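You operate a simulated robot arm through the tools that you are given. There is no shell and no other tool. Be economical: measure what you need, move in short steps, check, and stop when the job is done.

The job below is to be done with a simulated two-armed robot. You get a single attempt, and the scene is never put back.

JOB
Make the cabinet dead, open it and reset the tripped breaker.
Fine: mains off, then unlock and open the door; push the tripped lever right down, then up; the other breakers stay on; leave the door open and the mains off for the wiring check.

It is judged by the outcome, as a careful person would: the job done as asked, and still so three seconds after it is handed in. It fails if anything else is knocked over, pushed out of place, dropped, spilled or broken.

ROBOT AND FRAMES
Two 6-joint arms with two-finger grippers on one trunk, on a base that drives. Base frame: it is fixed to the floor where the robot stands at the start and does not move with it; the origin is under the middle of the robot, x ahead of it, y to its left, z up. Units: mm, degrees, N and s.
The left shoulder is at the start at [70, 148, 1393], the right one opposite. With the tool pointing down near the work surface each hand reaches from about 260 to 540 mm from the robot's upright axis, wherever it stands, measured 20 degrees to its own side. Places, roughly: belt breaker [1000, 0, 900]; cabinet door [800, -100, 600]; door lock handle [900, 200, 1000]; heat breaker [1000, 100, 900]; heat button of the filling head [800, -100, 1300]; heat button of the service head [800, -100, 1200]; heat set knob of the filling head [800, -300, 1300]; heat set knob of the service head [800, -300, 1200]; mains knob [900, 0, 1500]; mode selector of the filling head [900, 0, 1300]; mode selector of the service head [900, 0, 1100]; overload dial [900, -300, 900]; pump breaker [1000, 200, 900]; scale breaker [1000, -100, 900]; tare button of the filling head [900, 0, 1300]; tare button of the service head [900, 0, 1200]. Payload 2.45 kg a hand.
Tool frame (each hand has its own): the origin (TCP) lies between the finger pads and is the grasp point; the fingertips stand 30 mm ahead of it; z points along the fingers, y is the line along which they close. Largest opening 106 mm; the body of the gripper starts 79 mm behind the TCP.
Orientation is that of the tool frame in the base frame, as a unit quaternion [x, y, z, w]. With the fingers straight down and closing along the base's y, the tool's x points along the base's -x, its y along +y and its z along -z.

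CONTROLS
- The arms move only by the tool move_arm. It takes "left_steps", "right_steps" or both (then of equal length, played together; a hand with none holds still); each is a list of rows, each a list of 6 numbers: the shift along the tool's x, y, z in mm, then the turn, a rotation vector about the tool's x, y, z in degrees. In form: [[tx, ty, tz, ax, ay, az], ...]. A call has 1 to 8 rows; each row shifts and turns the commanded pose from where the row before left it, along the tool's axes as they then stand. "left_hand" and "right_hand" are, for a hand that has rows, the opening in per cent of the stroke, from 0 (shut) to 100 (fully open), set as the call begins (left out, the last holds). Rows are played at 5 a second. More than 50 mm and 8.6 degrees between two rows, or a gripper value outside its range, and nothing of the call is played. Where a pose cannot be reached the arm comes as near as it can. A force on the tool above 90 N (or 10 N above the force at the start of the call, whichever is more), or a blocked arm, ends the call early, and 0.2 s more pass. The fingers move at their own pace (about 72 mm/s each) and stop on an object; they squeeze with about 35 N. The grip force told is the motor's: it shows also when the fingers shut on nothing. Time passes only in rows, and 0.2 s behind the last, so rows that do not move let the fingers close. The reply holds the time, the measured pose of the TCP, the force on the tool along the base axes, the opening and the grip force, in the units named above and with some noise, with the torque about the TCP (base axes, N m) and any sound that the robot's microphone picked up.
- Cameras (640 x 400 px; columns grow to the right, rows downward): "scene" is now at [128.8, -10.9, 1603.4]; the picture's right is [-0.14, -0.99, 0.00], its down [-0.74, 0.11, -0.66] and it looks along [0.66, -0.09, -0.75] (base axes); focal length 214 px, centre (320, 200). "left" rides on the left gripper at [76, 2, -106] in its tool frame; the picture's right is [-0.02, 1.00, 0.00], its down [-0.78, -0.02, -0.62] and it looks along [-0.62, -0.01, 0.78] (tool axes); focal length 247 px, centre (320, 200). "right" rides on the right gripper at [76, -2, -106] in its tool frame; the picture's right is [0.02, 1.00, 0.00], its down [-0.78, 0.02, -0.62] and it looks along [-0.62, 0.01, 0.78] (tool axes); focal length 247 px, centre (320, 200). There is no depth. A picture from a camera that has moved, and an enlarged one, comes with that camera's place and axes in the base frame and with its lens.
- get_image(camera): a new picture of that camera. No time passes.
- move_column(by): slides the trunk up (or, below 0, down) by that many mm; the arms and the scene camera ride with it, the base frame stays. It gives what a move gives, with no picture.
- steer(legs): drives the robot by 1 to 6 legs, each [ahead, left, turn to the left] in mm, mm and degrees, along the robot's own axes; the way and the turn of a leg run together, so that a leg with both is an arc; at most 1500 mm and 180 degrees a leg. The arms and the cameras ride along, it lands a little off, and it stops where it bumps. It gives what a move gives.
- pan_tilt(pan, tilt): turns the head with the scene camera to pan (to the left, within 86 degrees either way) and tilt (down, from -29 to 69), counted from straight ahead of the robot. It gives what a move gives.
- zoom(camera, box): a new picture of the part [left, top, right, bottom] of that camera's present view, enlarged. No time passes.
- job_done(): hands the job in; it is judged then, once.

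Work in short steps. Places have to be worked out from the pictures, the camera data and where the tool is seen: move nearer, look again, correct. Check each grasp and each placing, and mend what went wrong. You have 120 turns and 108 pictures in all, those below and enlarged ones among them. Open the grippers and draw the arms clear of the work before you hand the job in, unless the task says otherwise; then end with one line.

The tools are called after "Request:" as a command line: name --argument value ..., lists and objects as JSON in quotes. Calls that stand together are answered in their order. move_arm: Moves the arms, as the interface text tells. Its arguments: {"type":"object","properties":{"left_steps":{"type":"array"},"left_hand":{"type":"number"},"right_steps":{"type":"array"},"right_hand":{"type":"number"}},"required":[]} The other tools are called the same way: move_column (by) slides the trunk up or down; steer (legs) drives the base; pan_tilt (pan, tilt) turns the head that bears the scene camera; get_image (camera) takes a picture; zoom (camera, box) takes an enlarged picture of a part of a camera's view; job_done () hands the job in.

At the start:

```text
time_s: 0.0
left_eef_pos: [513.1, 317.6, 1001.2]
left_tcp_rot: [0.0, 1.0, 0.0, 0.0]
left_contact_force: [0.4, -0.7, -0.2]
left_wrist_torque: [-0.01, -0.03, 0.03]
left_opening: 106.1
left_grasp_force: 0.0
right_eef_pos: [484.7, -182.9, 998.9]
right_tcp_rot: [0.0, 1.0, -0.001, 0.0]
right_contact_force: [0.0, 1.2, -1.2]
right_wrist_torque: [0.03, 0.01, 0.01]
right_opening: 105.8
right_grasp_force: 0.2
trunk travel left (down, up): [-866.0, 74.0]
robot x, y, heading: [-1.4, 1.9, 0.1]
head pan, tilt: [-8.1, 48.5]
```

scene: 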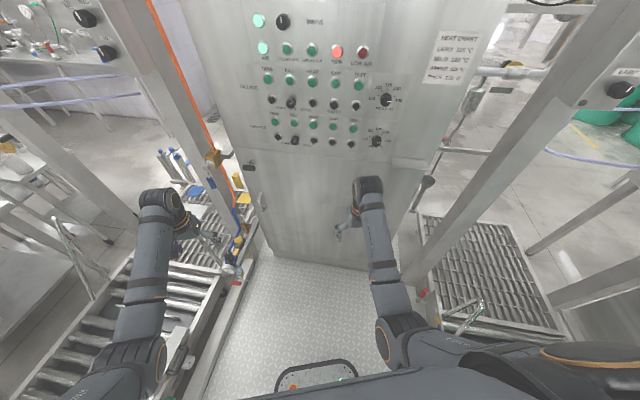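
right: 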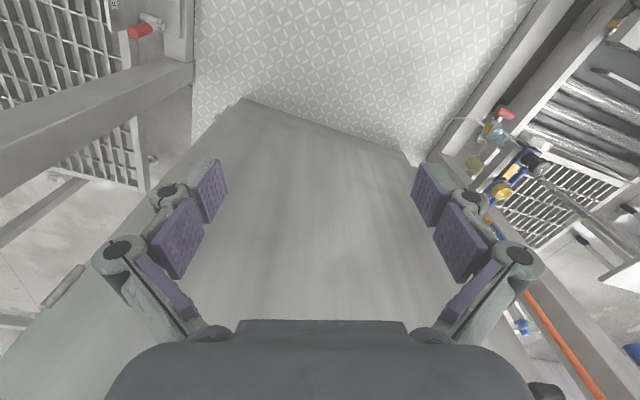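
left: 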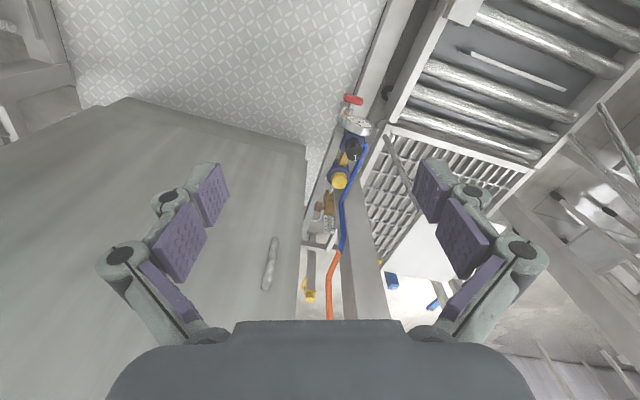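

The cabinet stands ahead with a panel of knobs on top and a door below. I look closer at the upper panel and the door.

Request:
zoom --camera "scene" --box '[220, 0, 420, 125]'

Request:
zoom --camera "scene" --box '[220, 125, 440, 262]'

Request:
pan_tilt --pan 0 --tilt 15

Request:
get_image --camera "scene"

```text
3.20 times, centred on (320, 62) of scene
camera zoom: at [128.8, -10.9, 1603.4], right [-0.14, -0.99, 0.0], down [-0.74, 0.11, -0.66], along [0.66, -0.09, -0.75], focal length 686 px, centre (320, 640)
```

zoom: 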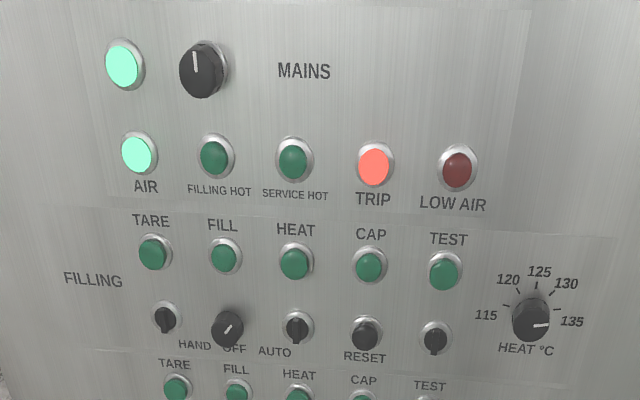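

```text
2.91 times, centred on (330, 194) of scene
camera zoom: at [128.8, -10.9, 1603.4], right [-0.14, -0.99, 0.0], down [-0.74, 0.11, -0.66], along [0.66, -0.09, -0.75], focal length 624 px, centre (291, 219)
```

zoom: 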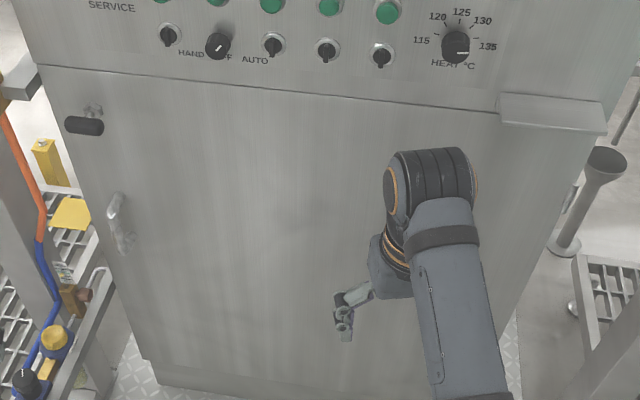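

```text
time_s: 1.0
left_eef_pos: [512.6, 317.7, 999.9]
left_tcp_rot: [0.0, 1.0, 0.0, 0.0]
left_contact_force: [-1.2, 0.0, 0.5]
left_wrist_torque: [0.0, 0.0, 0.02]
left_opening: 106.0
left_grasp_force: 0.1
right_eef_pos: [484.0, -181.4, 1000.4]
right_tcp_rot: [-0.001, 1.0, 0.0, 0.0]
right_contact_force: [0.0, -0.1, -0.5]
right_wrist_torque: [0.02, -0.01, -0.02]
right_opening: 105.7
right_grasp_force: 0.0
trunk travel left (down, up): [-866.0, 74.0]
robot x, y, heading: [-3.7, -0.0, 0.0]
head pan, tilt: [0.0, 15.0]
```

```text
102 pictures are left
camera scene: at [144.6, 0.1, 1655.1], right [0.0, -1.0, 0.0], down [-0.26, 0.0, -0.97], along [0.97, 0.0, -0.26], focal length 214 px, centre (320, 200)
```

scene: 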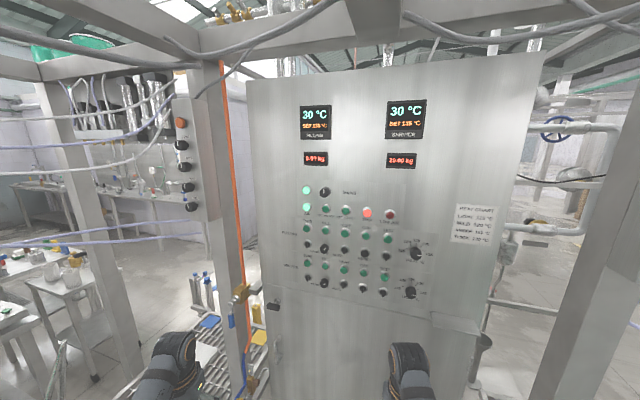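

The knob pointer is up, mains lamp lit, trip lamp lit. I bring the right hand up first, so that it can then be turned to face the panel and measure with its camera.

Request:
move_arm --right_steps '[[0, 0, -45, 0, 0, 0], [0, 0, -45, 0, 0, 0], [0, 0, -45, 0, 0, 0], [0, 0, -45, 0, 0, 0], [0, 0, -45, 0, 0, 0], [0, 0, -45, 0, 0, 0]]'

Request:
move_arm --right_steps '[[0, 0, 0, 0, -8.2, 0], [0, 0, 0, 0, -8.2, 0], [0, 0, 0, 0, -8.2, 0], [0, 0, 0, 0, -8.2, 0], [0, 0, 0, 0, -8.2, 0], [0, 0, 0, 0, -8.2, 0]]'

```text
time_s: 2.4
left_eef_pos: [512.7, 317.6, 999.6]
left_tcp_rot: [0.0, 1.0, 0.0, 0.0]
left_contact_force: [0.5, -0.3, -0.4]
left_wrist_torque: [0.0, 0.01, -0.04]
left_opening: 105.9
left_grasp_force: 0.1
right_eef_pos: [587.8, -141.2, 1082.6]
right_tcp_rot: [0.0, 1.0, 0.0, 0.0]
right_contact_force: [0.1, -0.3, 0.3]
right_wrist_torque: [-0.01, -0.01, 0.02]
right_opening: 105.9
right_grasp_force: 0.0
right hand out of reach, approached as far as the arm can: row 1, 2, 3, 4, 5, 6
trunk travel left (down, up): [-866.0, 74.0]
robot x, y, heading: [1.3, -1.1, -0.2]
head pan, tilt: [0.0, 15.0]
```

```text
time_s: 3.5
left_eef_pos: [512.3, 317.6, 1000.3]
left_tcp_rot: [-0.001, 1.0, -0.001, 0.0]
left_contact_force: [0.4, 0.3, 0.7]
left_wrist_torque: [0.0, 0.01, 0.0]
left_opening: 106.3
left_grasp_force: 0.0
right_eef_pos: [638.1, -181.7, 1188.4]
right_tcp_rot: [0.001, 0.912, -0.047, 0.407]
right_contact_force: [-0.2, -0.5, 0.3]
right_wrist_torque: [0.0, -0.01, -0.01]
right_opening: 105.9
right_grasp_force: 0.0
trunk travel left (down, up): [-866.0, 74.0]
robot x, y, heading: [-0.1, 0.5, 0.1]
head pan, tilt: [0.0, 15.0]
stopped in row 5 (right hand): the arm was blocked; the commanded pose is now the measured one
```

The arm is now at (638,-182,1188), tipped 48° forward. I continue the turn while drawing back along the tool a bit.

Request:
move_arm --right_steps '[[0, 0, -20, 0, -7, 0], [0, 0, -20, 0, -7, 0], [0, 0, -20, 0, -7, 0], [0, 0, -20, 0, -7, 0], [0, 0, -10, 0, -7, 0], [0, 0, 0, 0, -7, 0]]'

Request:
get_image --camera "right"

```text
time_s: 4.2
left_eef_pos: [510.8, 316.9, 1000.2]
left_tcp_rot: [0.0, 1.0, -0.002, 0.0]
left_contact_force: [-0.5, -0.1, 0.0]
left_wrist_torque: [-0.03, -0.03, 0.03]
left_opening: 106.1
left_grasp_force: 0.1
right_eef_pos: [636.1, -212.0, 1321.3]
right_tcp_rot: [-0.015, 0.795, -0.105, 0.597]
right_contact_force: [-0.4, 0.2, 0.4]
right_wrist_torque: [0.0, 0.0, 0.01]
right_opening: 106.0
right_grasp_force: 0.1
trunk travel left (down, up): [-866.0, 74.0]
robot x, y, heading: [4.6, 0.8, 0.2]
head pan, tilt: [0.0, 15.0]
stopped in row 3 (right hand): the arm was blocked; the commanded pose is now the measured one
```

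```text
101 pictures are left
camera right: at [511.5, -208.7, 1278.1], right [0.09, 0.97, -0.2], down [-0.37, 0.23, 0.9], along [0.93, -0.01, 0.38], focal length 247 px, centre (320, 200)
```

right: 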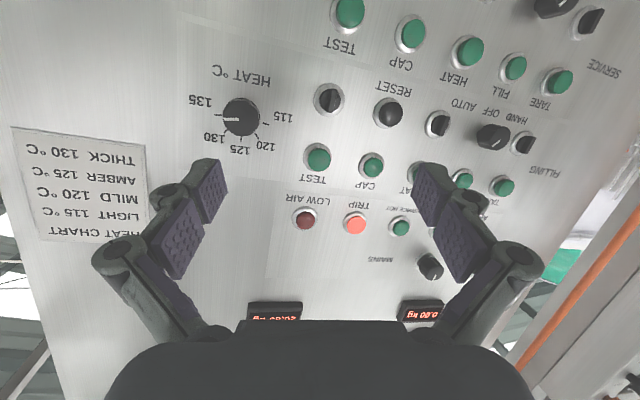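

The panel comes out yawed about 10° (its outward normal ≈(-0.98,+0.18)), mains knob near (860,-14,1490). I zoom to see its marks.

Request:
zoom --camera "right" --box '[360, 220, 480, 295]'

Request:
zoom --camera "scene" --box '[270, 170, 400, 251]'

Request:
zoom --camera "scene" --box '[200, 280, 360, 380]'

```text
5.33 times, centred on (420, 258) of right
camera zoom: at [511.5, -208.7, 1278.1], right [0.09, 0.97, -0.2], down [-0.37, 0.23, 0.9], along [0.93, -0.01, 0.38], focal length 1317 px, centre (-213, -107)
```

zoom: 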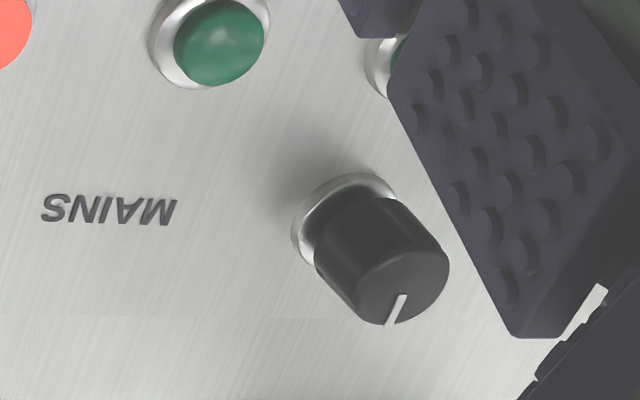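

```text
4.92 times, centred on (335, 210) of scene
camera zoom: at [143.4, 0.1, 1655.3], right [0.0, -1.0, 0.0], down [-0.26, 0.0, -0.97], along [0.97, 0.0, -0.26], focal length 1056 px, centre (246, 148)
```

zoom: 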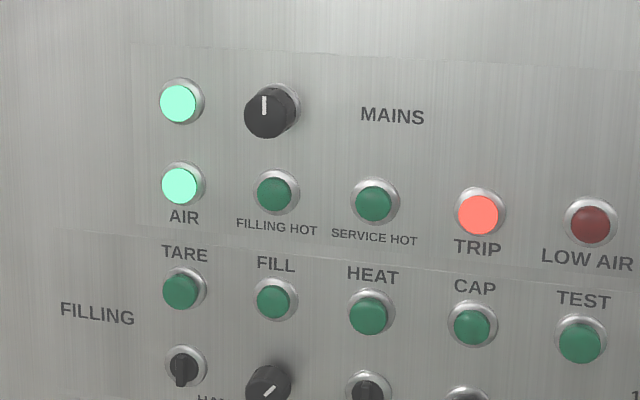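

```text
4.00 times, centred on (280, 330) of scene
camera zoom: at [143.4, 0.1, 1655.3], right [0.0, -1.0, 0.0], down [-0.26, 0.0, -0.97], along [0.97, 0.0, -0.26], focal length 858 px, centre (480, -320)
```

zoom: 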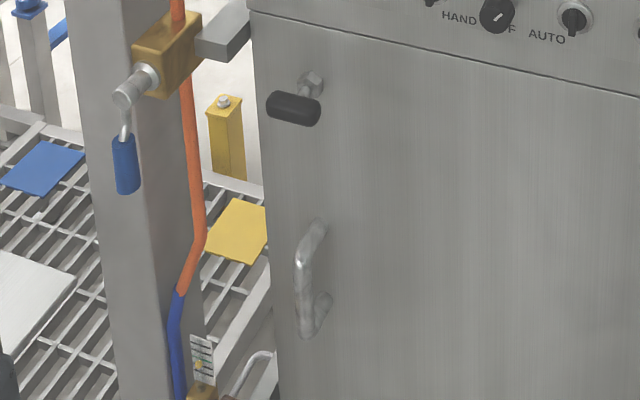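

Knob front centre ≈(840,-15,1490), knob about 33 mm across and 25 mm long. I square the right tool to the panel and narrow the fingers, and at the same time tuck the left hand back.

Request:
move_arm --right_steps '[[0, 0, 0, 1, -5.1, 3.8], [0, 0, 0, 1, -5.1, 3.8], [0, 0, 0, 1, -5.1, 3.8], [0, 0, 0, 0, 0, 0]]' --right_hand 55 --left_steps '[[40, 0, 0, 0, 0, 0], [40, 0, 0, 0, 0, 0], [40, 0, 0, 0, 0, 0], [20, 0, 0, 0, 0, 0]]'

Request:
pan_tilt --pan 0 --tilt 65

Request:
get_image --camera "scene"

```text
time_s: 5.4
left_eef_pos: [372.4, 317.9, 1002.3]
left_tcp_rot: [0.001, 1.0, -0.001, 0.001]
left_contact_force: [0.8, 0.3, -0.4]
left_wrist_torque: [0.02, -0.02, -0.03]
left_opening: 106.0
left_grasp_force: 0.1
right_eef_pos: [639.6, -224.5, 1394.5]
right_tcp_rot: [0.056, 0.654, -0.084, 0.75]
right_contact_force: [0.2, 0.3, 0.4]
right_wrist_torque: [0.01, 0.0, 0.04]
right_opening: 58.2
right_grasp_force: 0.1
trunk travel left (down, up): [-866.0, 74.0]
robot x, y, heading: [1.7, 1.7, -0.1]
head pan, tilt: [0.0, 15.0]
stopped in row 4 (right hand): the arm was blocked; the commanded pose is now the measured one
```

```text
time_s: 6.6
left_eef_pos: [370.6, 318.1, 1002.3]
left_tcp_rot: [0.0, 1.0, 0.0, 0.0]
left_contact_force: [0.6, 0.4, 0.2]
left_wrist_torque: [0.0, 0.0, 0.07]
left_opening: 105.9
left_grasp_force: 0.1
right_eef_pos: [639.4, -225.0, 1393.8]
right_tcp_rot: [0.056, 0.653, -0.086, 0.75]
right_contact_force: [0.9, -0.1, 0.3]
right_wrist_torque: [0.03, 0.02, -0.01]
right_opening: 58.2
right_grasp_force: 0.0
trunk travel left (down, up): [-866.0, 74.0]
robot x, y, heading: [1.1, 0.9, 0.2]
head pan, tilt: [0.0, 65.0]
```

```text
97 pictures are left
camera scene: at [112.0, 0.1, 1583.4], right [0.0, -1.0, 0.0], down [-0.91, 0.0, -0.42], along [0.42, 0.0, -0.91], focal length 214 px, centre (320, 200)
```

scene: 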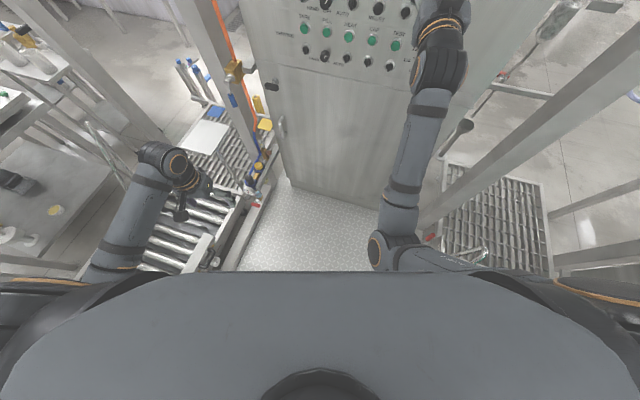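

The aisle ahead is clear. I level the right hand and move it sideways and up to stand in line with the knob, staying well back.

Request:
move_arm --right_steps '[[0, 0, 0, -1.2, 8, 1.7], [-16, 34, -5, 0, 0, 0], [-16, 34, -5, 0, 0, 0], [-16, 34, -5, 0, 0, 0], [-16, 34, -5, 0, 0, 0], [-16, 34, -5, 0, 0, 0], [-16, 34, -5, 0, 0, 0], [0, 0, 0, 0, 0, 0]]'

Request:
pan_tilt --pan 0 --tilt 25

```text
time_s: 7.3
left_eef_pos: [371.9, 318.1, 1002.0]
left_tcp_rot: [0.0, 1.0, 0.0, 0.0]
left_contact_force: [0.4, -0.4, 0.5]
left_wrist_torque: [-0.02, 0.0, 0.01]
left_opening: 105.9
left_grasp_force: 0.0
right_eef_pos: [650.8, -223.6, 1413.8]
right_tcp_rot: [0.043, 0.699, -0.129, 0.702]
right_contact_force: [0.3, 0.0, -0.4]
right_wrist_torque: [-0.02, 0.03, 0.02]
right_opening: 57.9
right_grasp_force: 0.1
right hand out of reach, approached as far as the arm can: row 3
trunk travel left (down, up): [-866.0, 74.0]
robot x, y, heading: [-0.2, -2.9, 0.0]
head pan, tilt: [0.0, 65.0]
stopped in row 3 (right hand): the arm was blocked; the commanded pose is now the measured one
```

```text
time_s: 8.4
left_eef_pos: [372.9, 318.6, 1002.6]
left_tcp_rot: [0.0, 1.0, 0.0, 0.0]
left_contact_force: [0.0, -0.2, 0.3]
left_wrist_torque: [0.02, -0.01, -0.02]
left_opening: 105.9
left_grasp_force: 0.0
right_eef_pos: [649.0, -224.1, 1413.1]
right_tcp_rot: [0.044, 0.699, -0.128, 0.702]
right_contact_force: [-0.4, -0.1, 0.0]
right_wrist_torque: [0.04, -0.01, 0.0]
right_opening: 58.2
right_grasp_force: 0.1
trunk travel left (down, up): [-866.0, 74.0]
robot x, y, heading: [-1.5, -0.5, -0.0]
head pan, tilt: [0.0, 25.0]
```

The arm is at some limit here. I draw it back toward the body and then try the sideways move.

Request:
move_arm --right_steps '[[0, 0, -40, 0, 0, 0], [0, 0, -40, 0, 0, 0], [0, 0, -40, 0, 0, 0], [0, 0, 0, 0, 0, 0]]'

Request:
move_arm --right_steps '[[0, 25, 0, 0, 0, 2], [0, 25, 0, 0, 0, 2], [0, 25, 0, 0, 0, 2], [0, 25, 0, 0, 0, 0], [0, 25, 0, 0, 0, 0], [0, 0, 0, 0, 0, 0]]'

Request:
get_image --camera "scene"

```text
time_s: 9.0
left_eef_pos: [370.9, 316.7, 1002.6]
left_tcp_rot: [0.0, 1.0, 0.0, 0.001]
left_contact_force: [0.3, 0.6, 0.0]
left_wrist_torque: [-0.01, -0.02, 0.02]
left_opening: 105.7
left_grasp_force: 0.0
right_eef_pos: [581.5, -250.6, 1482.1]
right_tcp_rot: [0.029, 0.64, -0.194, 0.743]
right_contact_force: [-0.5, 0.4, 0.5]
right_wrist_torque: [0.0, 0.03, 0.0]
right_opening: 58.1
right_grasp_force: 0.1
right hand out of reach, approached as far as the arm can: row 2
trunk travel left (down, up): [-866.0, 74.0]
robot x, y, heading: [2.4, 2.5, 0.2]
head pan, tilt: [0.0, 25.0]
stopped in row 2 (right hand): the arm was blocked; the commanded pose is now the measured one
```

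```text
time_s: 9.5
left_eef_pos: [371.8, 317.9, 1003.6]
left_tcp_rot: [0.0, 1.0, 0.0, -0.001]
left_contact_force: [0.4, -0.3, 0.1]
left_wrist_torque: [-0.02, 0.0, 0.0]
left_opening: 105.8
left_grasp_force: 0.0
right_eef_pos: [598.5, -254.5, 1479.6]
right_tcp_rot: [0.019, 0.625, -0.238, 0.743]
right_contact_force: [0.1, -0.4, 0.1]
right_wrist_torque: [-0.03, 0.01, -0.04]
right_opening: 58.1
right_grasp_force: 0.1
right hand out of reach, approached as far as the arm can: row 1, 2
trunk travel left (down, up): [-866.0, 74.0]
robot x, y, heading: [1.6, -0.0, 0.0]
head pan, tilt: [0.0, 25.0]
stopped in row 2 (right hand): the arm was blocked; the commanded pose is now the measured one
```

```text
96 pictures are left
camera scene: at [143.5, -0.5, 1638.9], right [0.0, -1.0, 0.0], down [-0.42, 0.0, -0.91], along [0.91, 0.0, -0.42], focal length 214 px, centre (320, 200)
```

scene: 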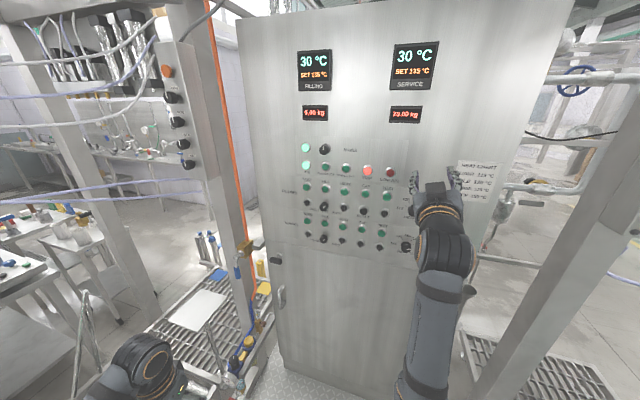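

The trouble looks like the hand being too close to the shoulder rather than too far. I raise the trunk and then extend the hand forward and down while levelling it.

Request:
move_column --by 70

Request:
move_arm --right_steps '[[15, 0, 25, 0, 0, 0], [15, 0, 25, 0, 0, 0], [15, 0, 15, -2.7, 2.8, 4.2], [15, 0, 15, -2.7, 2.8, 4.2], [0, 0, 0, -2.7, 2.8, 4.2], [0, 0, 0, -2.7, 2.8, 4.2], [0, 0, 0, 0, 0, 0]]'

```text
time_s: 10.6
left_eef_pos: [372.2, 317.8, 1072.3]
left_tcp_rot: [0.0, 1.0, -0.001, 0.0]
left_contact_force: [-1.4, 0.4, 0.4]
left_wrist_torque: [-0.02, 0.0, -0.03]
left_opening: 105.8
left_grasp_force: 0.1
right_eef_pos: [599.9, -254.4, 1548.9]
right_tcp_rot: [0.019, 0.626, -0.237, 0.743]
right_contact_force: [-0.1, -0.2, 0.0]
right_wrist_torque: [0.0, 0.03, 0.0]
right_opening: 58.6
right_grasp_force: 0.1
trunk travel left (down, up): [-936.0, 4.0]
robot x, y, heading: [-1.1, -0.8, -0.0]
head pan, tilt: [0.0, 25.0]
```

```text
time_s: 12.2
left_eef_pos: [372.1, 318.2, 1073.3]
left_tcp_rot: [0.0, 1.0, 0.0, 0.0]
left_contact_force: [0.5, -0.7, -0.5]
left_wrist_torque: [0.01, 0.01, -0.02]
left_opening: 106.2
left_grasp_force: 0.1
right_eef_pos: [678.8, -298.1, 1505.5]
right_tcp_rot: [0.064, 0.706, -0.061, 0.703]
right_contact_force: [1.5, 0.4, 0.1]
right_wrist_torque: [0.0, 0.01, 0.04]
right_opening: 58.2
right_grasp_force: 0.1
trunk travel left (down, up): [-936.0, 4.0]
robot x, y, heading: [2.3, 0.2, -0.0]
head pan, tilt: [0.0, 25.0]
```

Exactly squared now. I slide the hand sideways along the panel to the line of the knob.

Request:
move_arm --right_steps '[[3, 36, 0, 0, 0, 0], [3, 36, 0, 0, 0, 0], [3, 36, 0, 0, 0, 0], [3, 36, 0, 0, 0, 0], [3, 36, 0, 0, 0, 0], [0, 36, 0, 0, 0, 0], [0, 36, 0, 0, 0, 0], [0, 36, 0, 0, 0, 0]]'

Request:
get_image --camera "right"

```text
time_s: 14.0
left_eef_pos: [373.1, 318.0, 1072.1]
left_tcp_rot: [0.0, 1.0, -0.001, 0.0]
left_contact_force: [0.1, -0.1, 0.3]
left_wrist_torque: [-0.01, 0.01, -0.03]
left_opening: 106.0
left_grasp_force: 0.0
right_eef_pos: [793.1, -97.3, 1494.6]
right_tcp_rot: [0.064, 0.705, -0.07, 0.703]
right_contact_force: [-0.2, 0.6, 0.2]
right_wrist_torque: [0.0, 0.0, -0.03]
right_opening: 58.5
right_grasp_force: 0.0
right hand out of reach, approached as far as the arm can: row 5, 6, 7, 8
trunk travel left (down, up): [-936.0, 4.0]
robot x, y, heading: [-2.5, -0.1, -0.2]
head pan, tilt: [0.0, 25.0]
```

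```text
95 pictures are left
camera right: at [687.7, -77.9, 1419.5], right [0.19, 0.98, -0.03], down [-0.6, 0.14, 0.78], along [0.77, -0.13, 0.62], focal length 247 px, centre (320, 200)
```

right: 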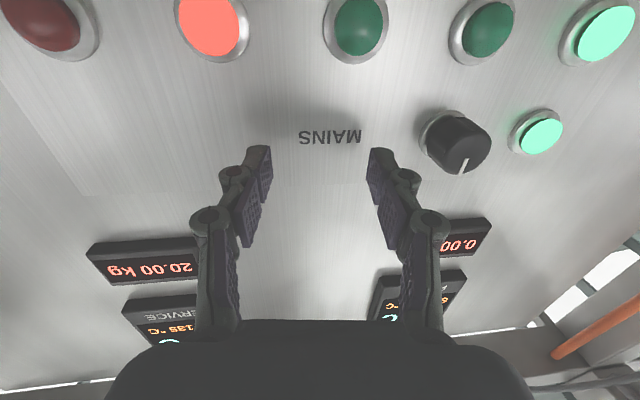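

The right arm cannot cross to the knob here; the left arm will have it straight ahead once the robot is turned 10° right to face the cabinet. I draw the right hand back, then turn.

Request:
move_arm --right_steps '[[0, 0, -20, 0, 0, 0], [0, -40, -20, 0, 0, 0], [0, -40, -10, 0, 0, 0], [0, -40, -10, 0, 0, 0], [0, -40, -10, 0, 0, 0], [0, -40, -10, 0, 0, 0], [0, -40, 0, 0, 0, 0], [0, 0, 0, 0, 0, 0]]'

```text
time_s: 15.8
left_eef_pos: [372.9, 319.1, 1071.7]
left_tcp_rot: [0.0, 1.0, -0.002, 0.001]
left_contact_force: [-0.4, 0.4, -0.1]
left_wrist_torque: [-0.02, 0.0, -0.01]
left_opening: 105.9
left_grasp_force: 0.1
right_eef_pos: [679.4, -323.4, 1499.0]
right_tcp_rot: [0.064, 0.705, -0.062, 0.703]
right_contact_force: [-0.1, 0.3, 0.3]
right_wrist_torque: [0.04, -0.01, -0.02]
right_opening: 58.4
right_grasp_force: 0.1
right hand out of reach, approached as far as the arm can: row 1
trunk travel left (down, up): [-936.0, 4.0]
robot x, y, heading: [2.5, -0.6, 0.2]
head pan, tilt: [0.0, 25.0]
```

Right hand is clear. I turn the robot 10.4° to the right.

Request:
steer --legs '[[0, 0, -10.4]]'

Request:
get_image --camera "scene"

```text
time_s: 16.9
left_eef_pos: [422.9, 248.2, 1071.7]
left_tcp_rot: [0.09, 0.996, 0.0, 0.0]
left_contact_force: [0.6, 0.5, 0.0]
left_wrist_torque: [-0.02, 0.0, 0.0]
left_opening: 105.6
left_grasp_force: 0.1
right_eef_pos: [610.7, -439.0, 1499.4]
right_tcp_rot: [0.126, 0.696, -0.126, 0.695]
right_contact_force: [-0.1, 0.7, -0.6]
right_wrist_torque: [0.0, -0.02, 0.01]
right_opening: 58.1
right_grasp_force: 0.0
trunk travel left (down, up): [-936.0, 4.0]
robot x, y, heading: [-0.7, 1.6, -10.5]
head pan, tilt: [0.0, 25.0]
```

```text
94 pictures are left
camera scene: at [141.6, -24.2, 1708.9], right [-0.18, -0.98, 0.0], down [-0.42, 0.08, -0.91], along [0.89, -0.16, -0.42], focal length 214 px, centre (320, 200)
```

scene: 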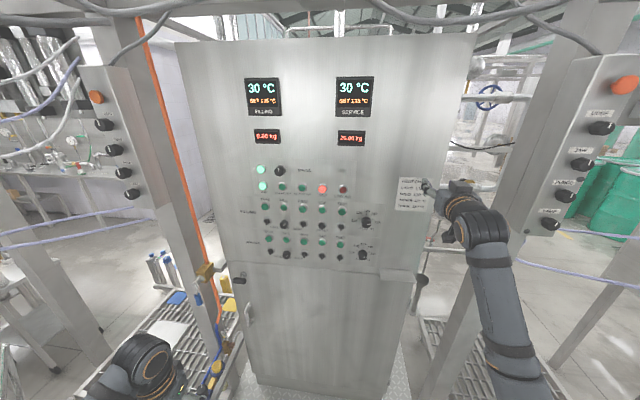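

The cabinet is now square ahead. I take the left hand forward and start tilting it up towards the panel.

Request:
move_arm --left_steps '[[-40, 0, -30, 0, 0, 0], [-40, 0, -30, 0, 0, 0], [-40, 0, -30, 0, 0, 0], [-40, 0, -30, 0, 0, 0], [-10, 0, -25, 0, -8.2, 0], [-13.5, 0, -23.3, 0, -8.2, 0], [-16.6, 0, -21.2, 0, -8.2, 0], [-19.5, 0, -18.6, 0, -8.2, 0]]' --left_hand 55

```text
time_s: 18.7
left_eef_pos: [623.7, 246.2, 1236.7]
left_tcp_rot: [0.087, 0.955, -0.026, 0.282]
left_contact_force: [0.4, 0.5, 0.6]
left_wrist_torque: [-0.01, -0.01, 0.03]
left_opening: 58.3
left_grasp_force: 0.1
left hand out of reach, approached as far as the arm can: row 2, 3, 4
right_eef_pos: [610.6, -440.3, 1500.7]
right_tcp_rot: [0.127, 0.696, -0.126, 0.695]
right_contact_force: [0.6, -0.3, 0.9]
right_wrist_torque: [0.0, 0.04, 0.0]
right_opening: 58.2
right_grasp_force: 0.1
trunk travel left (down, up): [-936.0, 4.0]
robot x, y, heading: [0.8, 3.5, -10.5]
head pan, tilt: [0.0, 25.0]
```

It follows well. I continue tilting and raising.

Request:
move_arm --left_steps '[[-21.9, 0, -15.6, 0, -8.2, 0], [-23.9, 0, -12.3, 0, -8.2, 0], [-25.5, 0, -8.8, 0, -8.2, 0], [-26.4, 0, -5.1, 0, -8.2, 0], [-26.9, 0, -1.2, 0, -8.2, 0], [-26.8, 0, 2.6, 0, -8.2, 0], [-26.1, 0, 6.4, 0, -8, 0], [0, 0, 0, 0, 0, 0]]'

```text
time_s: 20.5
left_eef_pos: [692.8, 233.9, 1408.9]
left_tcp_rot: [0.064, 0.704, -0.064, 0.704]
left_contact_force: [-0.5, 0.1, 0.1]
left_wrist_torque: [0.03, -0.01, -0.01]
left_opening: 58.4
left_grasp_force: 0.1
right_eef_pos: [610.1, -440.2, 1499.1]
right_tcp_rot: [0.127, 0.696, -0.126, 0.695]
right_contact_force: [0.4, -0.1, -0.9]
right_wrist_torque: [0.0, -0.01, 0.03]
right_opening: 58.3
right_grasp_force: 0.0
trunk travel left (down, up): [-936.0, 4.0]
robot x, y, heading: [1.3, -2.7, -10.4]
head pan, tilt: [0.0, 25.0]
```

Left hand is squared to the panel. I move it across and up to stand ahead of the knob.

Request:
move_arm --left_steps '[[-10, -27, 12, 0, 0, 0], [-10, -27, 12, 0, 0, 0], [-10, -27, 12, 0, 0, 0], [-10, -27, 12, 0, 0, 0], [-10, -27, 12, 0, 0, 0], [-10, -27, 8, 0, 0, 0], [-10, -27, 8, 0, 0, 0], [-10, -27, 0, 0, 0, 0]]'

Request:
get_image --camera "left"

```text
time_s: 22.3
left_eef_pos: [729.9, 8.7, 1491.7]
left_tcp_rot: [0.064, 0.704, -0.063, 0.704]
left_contact_force: [-0.4, -0.8, 0.1]
left_wrist_torque: [-0.01, -0.01, 0.02]
left_opening: 58.3
left_grasp_force: 0.1
right_eef_pos: [610.3, -441.3, 1497.7]
right_tcp_rot: [0.127, 0.697, -0.124, 0.695]
right_contact_force: [0.6, -0.6, 0.1]
right_wrist_torque: [0.0, 0.0, 0.01]
right_opening: 58.2
right_grasp_force: 0.0
trunk travel left (down, up): [-936.0, 4.0]
robot x, y, heading: [1.4, -4.2, -10.4]
head pan, tilt: [0.0, 25.0]
```

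```text
93 pictures are left
camera left: at [625.8, 29.8, 1414.9], right [0.18, 0.98, 0.02], down [-0.61, 0.09, 0.78], along [0.77, -0.15, 0.62], focal length 247 px, centre (320, 200)
```

left: 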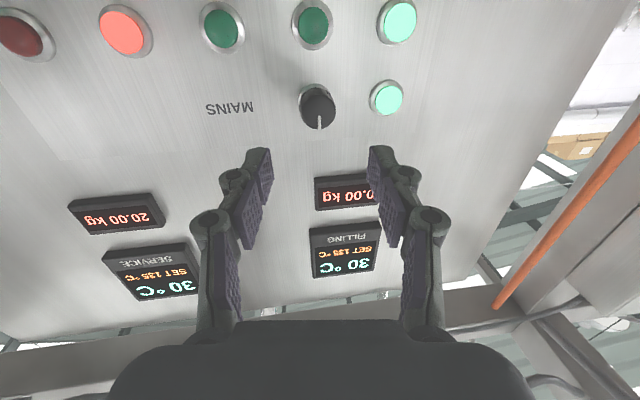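

Lined up: knob front about 112 mm ahead, 2-3 mm lower. I advance most of the way and look.

Request:
move_arm --left_steps '[[1, 0, 25, 0, 0, 0], [1, 0, 25, 0, 0, 0], [1, 0, 25, 0, 0, 0], [0, 0, 10, 0, 0, 0], [0, 0, 0, 0, 0, 0]]'

Request:
get_image --camera "left"

```text
time_s: 23.5
left_eef_pos: [815.0, -6.1, 1488.5]
left_tcp_rot: [0.064, 0.704, -0.064, 0.704]
left_contact_force: [0.0, -0.1, 0.5]
left_wrist_torque: [-0.03, -0.05, 0.03]
left_opening: 58.5
left_grasp_force: 0.0
right_eef_pos: [610.0, -440.6, 1498.7]
right_tcp_rot: [0.126, 0.697, -0.124, 0.695]
right_contact_force: [-0.1, 0.3, -0.4]
right_wrist_torque: [0.0, -0.02, -0.02]
right_opening: 58.5
right_grasp_force: 0.0
trunk travel left (down, up): [-936.0, 4.0]
robot x, y, heading: [0.2, -1.9, -10.7]
head pan, tilt: [0.0, 25.0]
```

```text
92 pictures are left
camera left: at [710.3, 15.3, 1412.9], right [0.18, 0.98, 0.02], down [-0.61, 0.1, 0.78], along [0.77, -0.15, 0.62], focal length 247 px, centre (320, 200)
```

left: 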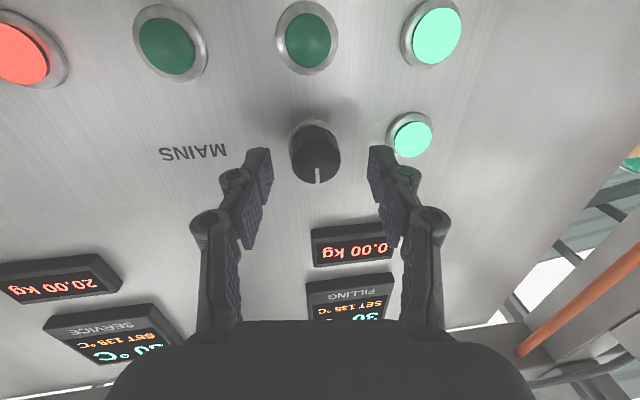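

Knob front sits just inside the fingertips, panel about 20 mm beyond the tips. I advance 13 mm and close on the knob.

Request:
move_arm --left_steps '[[0, 0, 7, 0, 0, 0], [0, 0, 6, 0, 0, 0], [0, 0, 0, 0, 0, 0]]'

Request:
move_arm --left_steps '[[0, 0, 0, 0, 0, 0], [0, 0, 0, 0, 0, 0], [0, 0, 0, 0, 0, 0], [0, 0, 0, 0, 0, 0]]' --left_hand 0

Request:
get_image --camera "left"

```text
time_s: 24.3
left_eef_pos: [826.1, -6.9, 1489.4]
left_tcp_rot: [0.064, 0.705, -0.063, 0.704]
left_contact_force: [-0.3, 0.2, -0.3]
left_wrist_torque: [0.04, -0.02, 0.02]
left_opening: 58.1
left_grasp_force: 0.0
right_eef_pos: [608.9, -440.1, 1498.8]
right_tcp_rot: [0.128, 0.697, -0.125, 0.695]
right_contact_force: [-0.4, -0.3, -0.9]
right_wrist_torque: [-0.04, -0.01, -0.02]
right_opening: 58.3
right_grasp_force: 0.1
trunk travel left (down, up): [-936.0, 4.0]
robot x, y, heading: [0.1, -2.3, -10.5]
head pan, tilt: [0.0, 25.0]
```

```text
time_s: 25.3
left_eef_pos: [825.7, -12.7, 1490.2]
left_tcp_rot: [0.064, 0.704, -0.064, 0.704]
left_contact_force: [-5.3, -8.7, -3.0]
left_wrist_torque: [-0.08, -0.1, -0.85]
left_opening: 32.3
left_grasp_force: 44.8
right_eef_pos: [608.0, -443.2, 1498.2]
right_tcp_rot: [0.129, 0.696, -0.125, 0.695]
right_contact_force: [0.3, -0.8, -1.0]
right_wrist_torque: [-0.02, 0.01, -0.04]
right_opening: 58.3
right_grasp_force: 0.1
trunk travel left (down, up): [-936.0, 4.0]
robot x, y, heading: [1.8, 2.9, -10.5]
head pan, tilt: [0.0, 25.0]
```

```text
91 pictures are left
camera left: at [721.1, 10.0, 1414.4], right [0.18, 0.98, 0.02], down [-0.61, 0.09, 0.78], along [0.77, -0.16, 0.62], focal length 247 px, centre (320, 200)
```

left: 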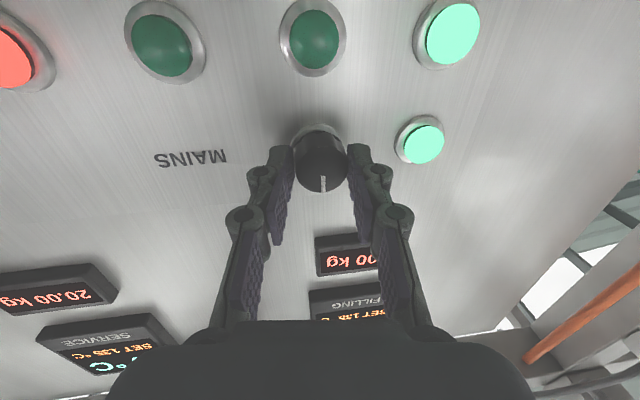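

Grip holds at 32 mm. I centre slightly and try turning anticlockwise in small steps, watching the torque and sounds.

Request:
move_arm --left_steps '[[0, -5, 0, 0, 0, 0], [0, 0, 0, 0, 0, -7], [0, 0, 0, 0, 0, -7], [0, 0, 0, 0, 0, -7]]'

Request:
get_image --camera "left"

```text
time_s: 26.3
left_eef_pos: [824.6, -10.6, 1489.4]
left_tcp_rot: [-0.066, 0.703, -0.191, 0.681]
left_contact_force: [-1.1, 1.4, 1.8]
left_wrist_torque: [0.53, 0.08, -0.19]
left_opening: 32.2
left_grasp_force: 45.2
right_eef_pos: [609.4, -439.0, 1500.4]
right_tcp_rot: [0.127, 0.697, -0.125, 0.695]
right_contact_force: [0.1, 0.6, 0.3]
right_wrist_torque: [-0.03, -0.05, -0.01]
right_opening: 58.5
right_grasp_force: 0.1
trunk travel left (down, up): [-936.0, 4.0]
robot x, y, heading: [-0.1, 0.6, -10.4]
head pan, tilt: [0.0, 25.0]
```

```text
90 pictures are left
camera left: at [715.0, -17.3, 1418.6], right [0.17, 0.93, -0.34], down [-0.57, 0.37, 0.74], along [0.81, 0.07, 0.59], focal length 247 px, centre (320, 200)
```

left: 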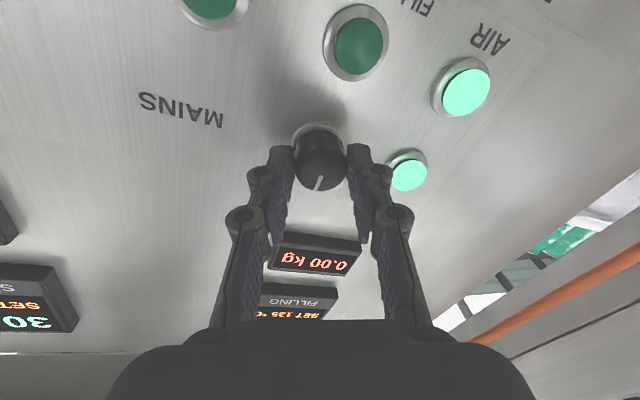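

The pointer still points to panel-up: the knob did not follow anticlockwise (a stop). I turn back and on clockwise.

Request:
move_arm --left_steps '[[0, 0, 0, 0, 0, 7], [0, 0, 0, 0, 0, 7], [0, 0, 0, 0, 0, 7], [0, 0, 0, 0, 0, 7], [0, 0, 0, 0, 0, 7], [0, 0, 0, 0, 0, 7]]'

Request:
get_image --camera "left"

```text
time_s: 27.7
left_eef_pos: [823.7, -11.7, 1490.0]
left_tcp_rot: [0.191, 0.681, 0.066, 0.704]
left_contact_force: [-4.5, 3.7, -1.6]
left_wrist_torque: [-0.3, -0.93, -0.21]
left_opening: 31.8
left_grasp_force: 45.2
right_eef_pos: [608.8, -438.1, 1500.1]
right_tcp_rot: [0.127, 0.696, -0.125, 0.695]
right_contact_force: [-0.6, -0.9, -0.5]
right_wrist_torque: [-0.02, -0.01, 0.02]
right_opening: 58.5
right_grasp_force: 0.1
trunk travel left (down, up): [-936.0, 4.0]
robot x, y, heading: [-0.6, -1.2, -10.3]
head pan, tilt: [0.0, 25.0]
```

```text
89 pictures are left
camera left: at [724.4, 37.1, 1419.6], right [0.17, 0.91, 0.38], down [-0.67, -0.18, 0.72], along [0.73, -0.37, 0.58], focal length 247 px, centre (320, 200)
```

left: 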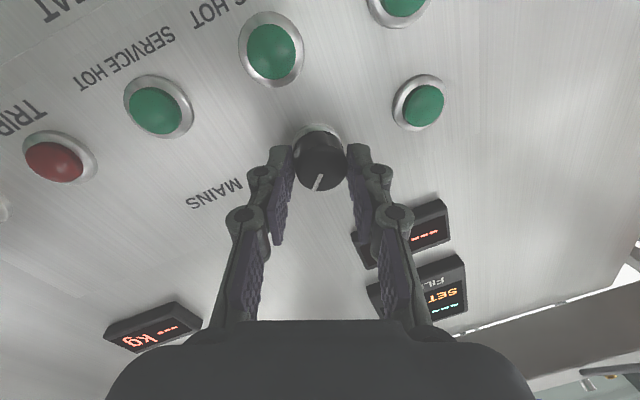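

The mains lamp and trip lamp went dark: clockwise is off. I turn further until the knob stops, to seat it fully.

Request:
move_arm --left_steps '[[0, 0, 0, 0, 0, 8], [0, 0, 0, 0, 0, 8], [0, 0, 0, 0, 0, 8], [0, 0, 0, 0, 0, 8], [0, 0, 0, 0, 0, 0]]'

Request:
get_image --camera "left"

```text
time_s: 28.9
left_eef_pos: [824.3, -11.5, 1489.0]
left_tcp_rot: [0.372, 0.602, 0.257, 0.658]
left_contact_force: [-8.3, 3.7, -4.8]
left_wrist_torque: [-0.14, -0.31, -0.54]
left_opening: 31.9
left_grasp_force: 45.5
right_eef_pos: [607.9, -439.1, 1499.6]
right_tcp_rot: [0.126, 0.696, -0.125, 0.696]
right_contact_force: [0.2, 1.6, 0.7]
right_wrist_torque: [0.01, -0.01, 0.02]
right_opening: 58.2
right_grasp_force: 0.1
trunk travel left (down, up): [-936.0, 4.0]
robot x, y, heading: [0.5, -2.0, -10.7]
head pan, tilt: [0.0, 25.0]
```

```text
88 pictures are left
camera left: at [730.3, 69.7, 1445.8], right [0.1, 0.57, 0.81], down [-0.73, -0.51, 0.46], along [0.68, -0.64, 0.36], focal length 247 px, centre (320, 200)
```

left: 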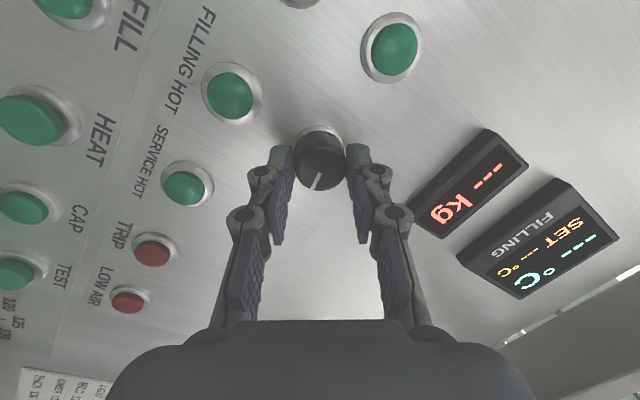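

The knob still follows and the displays show dashes. I turn on to about 90° to find the stop.

Request:
move_arm --left_steps '[[0, 0, 0, 0, 0, 6], [0, 0, 0, 0, 0, 6], [0, 0, 0, 0, 0, 6], [0, 0, 0, 0, 0, 0]]'

Request:
get_image --camera "left"

```text
time_s: 29.9
left_eef_pos: [823.7, -11.2, 1489.6]
left_tcp_rot: [0.461, 0.536, 0.357, 0.611]
left_contact_force: [-6.5, 0.0, -2.8]
left_wrist_torque: [-0.46, 0.15, -0.31]
left_opening: 31.7
left_grasp_force: 45.3
right_eef_pos: [608.7, -439.2, 1499.8]
right_tcp_rot: [0.126, 0.696, -0.125, 0.696]
right_contact_force: [1.2, 0.8, 0.2]
right_wrist_torque: [-0.04, 0.03, 0.0]
right_opening: 58.6
right_grasp_force: 0.0
trunk travel left (down, up): [-936.0, 4.0]
robot x, y, heading: [3.3, 1.9, -10.5]
head pan, tilt: [0.0, 25.0]
```

```text
87 pictures are left
camera left: at [732.0, 79.8, 1467.5], right [0.05, 0.3, 0.95], down [-0.75, -0.62, 0.24], along [0.66, -0.72, 0.19], focal length 247 px, centre (320, 200)
```

left: 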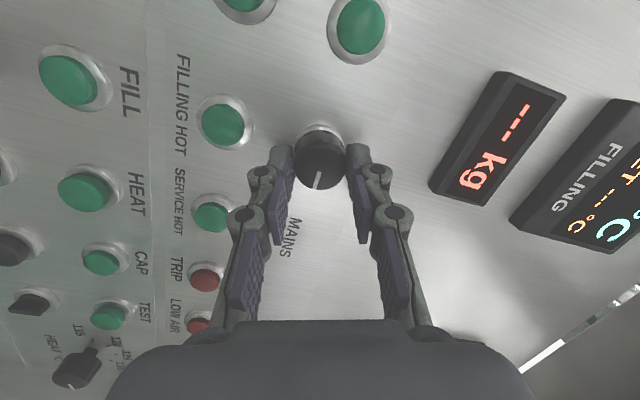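

Torque rises and the pointer lags: the knob is at its end, pointing to the right. I release, back off and turn the hand back.

Request:
move_arm --left_steps '[[0, 0, 0, 0, 0, 0], [0, 0, 0, 0, 0, 0], [0, 0, 0, 0, 0, 0], [0, 0, -25, 0, 0, 0], [0, 0, -30, 0, 0, 0], [0, 0, -30, 0, 0, 0], [0, 0, 0, 0, 0, 0]]' --left_hand 50

Request:
get_image --camera "left"

Request:
zoom --camera "scene" --box '[180, 240, 420, 390]'

```text
time_s: 31.5
left_eef_pos: [742.7, 5.4, 1491.9]
left_tcp_rot: [0.461, 0.537, 0.357, 0.61]
left_contact_force: [-0.5, -1.0, 0.2]
left_wrist_torque: [0.02, 0.01, 0.01]
left_opening: 52.9
left_grasp_force: 0.1
right_eef_pos: [611.0, -440.0, 1500.1]
right_tcp_rot: [0.128, 0.696, -0.126, 0.695]
right_contact_force: [-0.2, 0.2, 0.3]
right_wrist_torque: [-0.02, 0.01, -0.01]
right_opening: 58.3
right_grasp_force: 0.0
trunk travel left (down, up): [-936.0, 4.0]
robot x, y, heading: [2.4, -0.4, -10.5]
head pan, tilt: [0.0, 25.0]
```

```text
86 pictures are left
camera left: at [651.0, 96.2, 1468.7], right [0.06, 0.3, 0.95], down [-0.74, -0.62, 0.24], along [0.66, -0.72, 0.19], focal length 247 px, centre (320, 200)
```

left: 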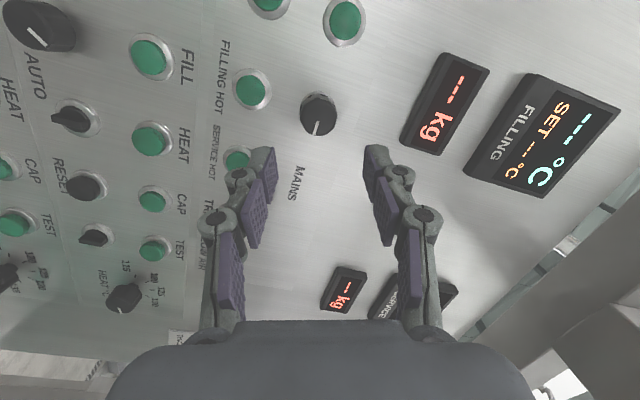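

```text
2.67 times, centred on (300, 315) of scene
camera zoom: at [142.1, -25.8, 1708.8], right [-0.18, -0.98, 0.0], down [-0.42, 0.08, -0.91], along [0.89, -0.16, -0.42], focal length 572 px, centre (373, -107)
```

zoom: 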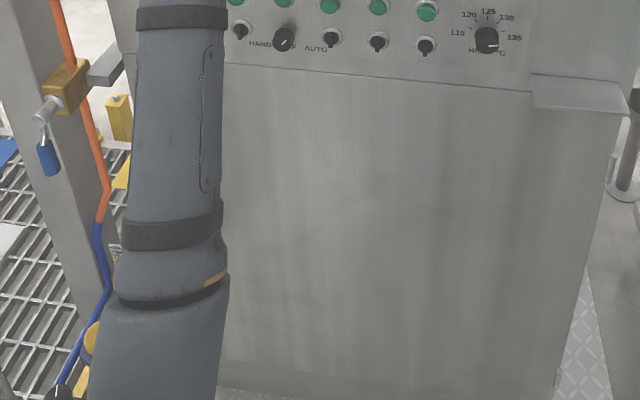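

Mains is off (pointer right, lamps dark). Before lowering the trunk for the lock, I fold the right hand back tool-down so that it stays clear.

Request:
move_arm --right_steps '[[26.1, 0, -6.4, 0, 8, 0], [26.8, 0, -2.6, 0, 8.2, 0], [26.9, 0, 1.2, 0, 8.2, 0], [26.4, 0, 5.1, 0, 8.2, 0], [25.5, 0, 8.8, 0, 8.2, 0], [23.9, 0, 12.3, 0, 8.2, 0], [21.9, 0, 15.6, 0, 8.2, 0], [19.5, 0, 18.6, 0, 8.2, 0]]'

Request:
move_arm --right_steps '[[16.6, 0, 21.2, 0, 8.2, 0], [13.5, 0, 23.3, 0, 8.2, 0], [10, 0, 25, 0, 8.2, 0], [40, 0, 30, 0, 0, 0], [40, 0, 30, 0, 0, 0], [40, 0, 30, 0, 0, 0], [40, 0, 30, 0, 0, 0], [0, 0, 0, 0, 0, 0]]'

Request:
get_image --camera "scene"

```text
time_s: 33.3
left_eef_pos: [742.8, 3.8, 1491.8]
left_tcp_rot: [0.461, 0.537, 0.357, 0.61]
left_contact_force: [-0.5, 0.9, -1.1]
left_wrist_torque: [0.0, -0.01, 0.02]
left_opening: 53.0
left_grasp_force: 0.0
right_eef_pos: [561.4, -421.1, 1291.0]
right_tcp_rot: [0.175, 0.962, -0.037, 0.207]
right_contact_force: [-0.2, -0.7, 0.5]
right_wrist_torque: [0.01, 0.01, -0.01]
right_opening: 58.1
right_grasp_force: 0.1
trunk travel left (down, up): [-936.0, 4.0]
robot x, y, heading: [3.1, 2.6, -10.2]
head pan, tilt: [0.0, 25.0]
```

```text
time_s: 35.1
left_eef_pos: [741.3, 4.3, 1491.8]
left_tcp_rot: [0.461, 0.536, 0.357, 0.611]
left_contact_force: [-0.8, 0.0, 0.2]
left_wrist_torque: [0.02, -0.02, 0.0]
left_opening: 53.1
left_grasp_force: 0.0
right_eef_pos: [413.3, -366.9, 1074.7]
right_tcp_rot: [0.179, 0.984, 0.0, -0.001]
right_contact_force: [-0.4, 0.1, -0.3]
right_wrist_torque: [0.03, 0.0, 0.02]
right_opening: 58.5
right_grasp_force: 0.1
right hand out of reach, approached as far as the arm can: row 2, 3, 4
trunk travel left (down, up): [-936.0, 4.0]
robot x, y, heading: [-0.1, -4.0, -10.4]
head pan, tilt: [0.0, 25.0]
```

```text
84 pictures are left
camera scene: at [141.4, -25.9, 1708.9], right [-0.18, -0.98, 0.0], down [-0.42, 0.08, -0.91], along [0.89, -0.16, -0.42], focal length 214 px, centre (320, 200)
```

scene: 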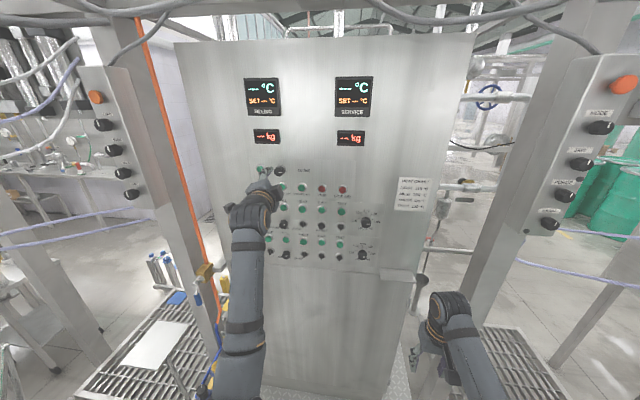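

I bring the right hand a bit further in and back, then lower the trunk by 300 and look.

Request:
move_arm --right_steps '[[30, 20, 0, 0, 0, 0], [30, 20, 0, 0, 0, 0], [30, 20, 0, 0, 0, 0], [0, 0, 0, 0, 0, 0]]'

Request:
move_column --by -300

Request:
get_image --camera "scene"

Request:
get_image --camera "left"

```text
time_s: 36.1
left_eef_pos: [742.9, 4.6, 1492.5]
left_tcp_rot: [0.461, 0.537, 0.356, 0.61]
left_contact_force: [0.1, 0.5, 0.0]
left_wrist_torque: [-0.03, 0.0, 0.01]
left_opening: 53.0
left_grasp_force: 0.1
right_eef_pos: [351.3, -283.3, 1058.5]
right_tcp_rot: [0.179, 0.984, 0.0, 0.0]
right_contact_force: [0.3, 0.7, 0.3]
right_wrist_torque: [0.02, -0.01, -0.02]
right_opening: 58.2
right_grasp_force: 0.1
right hand out of reach, approached as far as the arm can: row 1, 2, 3
trunk travel left (down, up): [-936.0, 4.0]
robot x, y, heading: [0.4, -2.4, -10.4]
head pan, tilt: [0.0, 25.0]
```

```text
time_s: 39.1
left_eef_pos: [741.1, 5.5, 1192.1]
left_tcp_rot: [0.459, 0.537, 0.357, 0.611]
left_contact_force: [0.8, 0.0, -0.1]
left_wrist_torque: [-0.02, 0.0, 0.03]
left_opening: 52.8
left_grasp_force: 0.0
right_eef_pos: [351.9, -283.1, 758.3]
right_tcp_rot: [0.179, 0.984, 0.001, 0.0]
right_contact_force: [0.1, -0.2, 0.8]
right_wrist_torque: [-0.02, -0.03, 0.0]
right_opening: 58.4
right_grasp_force: 0.1
trunk travel left (down, up): [-636.0, 304.0]
robot x, y, heading: [1.8, 2.2, -10.0]
head pan, tilt: [0.0, 25.0]
```

```text
83 pictures are left
camera scene: at [141.1, -25.6, 1409.0], right [-0.18, -0.98, 0.0], down [-0.42, 0.08, -0.91], along [0.89, -0.16, -0.42], focal length 214 px, centre (320, 200)
```

scene: 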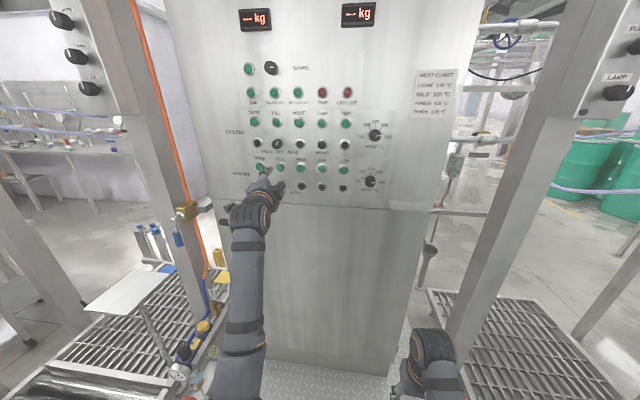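

```text
82 pictures are left
camera left: at [650.4, 96.2, 1169.3], right [0.05, 0.3, 0.95], down [-0.75, -0.62, 0.24], along [0.66, -0.72, 0.19], focal length 247 px, centre (320, 200)
```

left: 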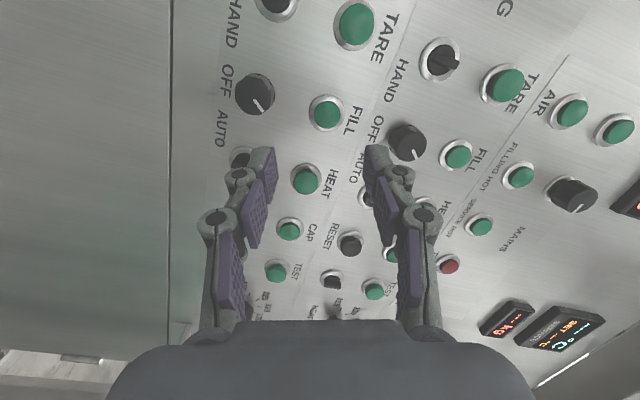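

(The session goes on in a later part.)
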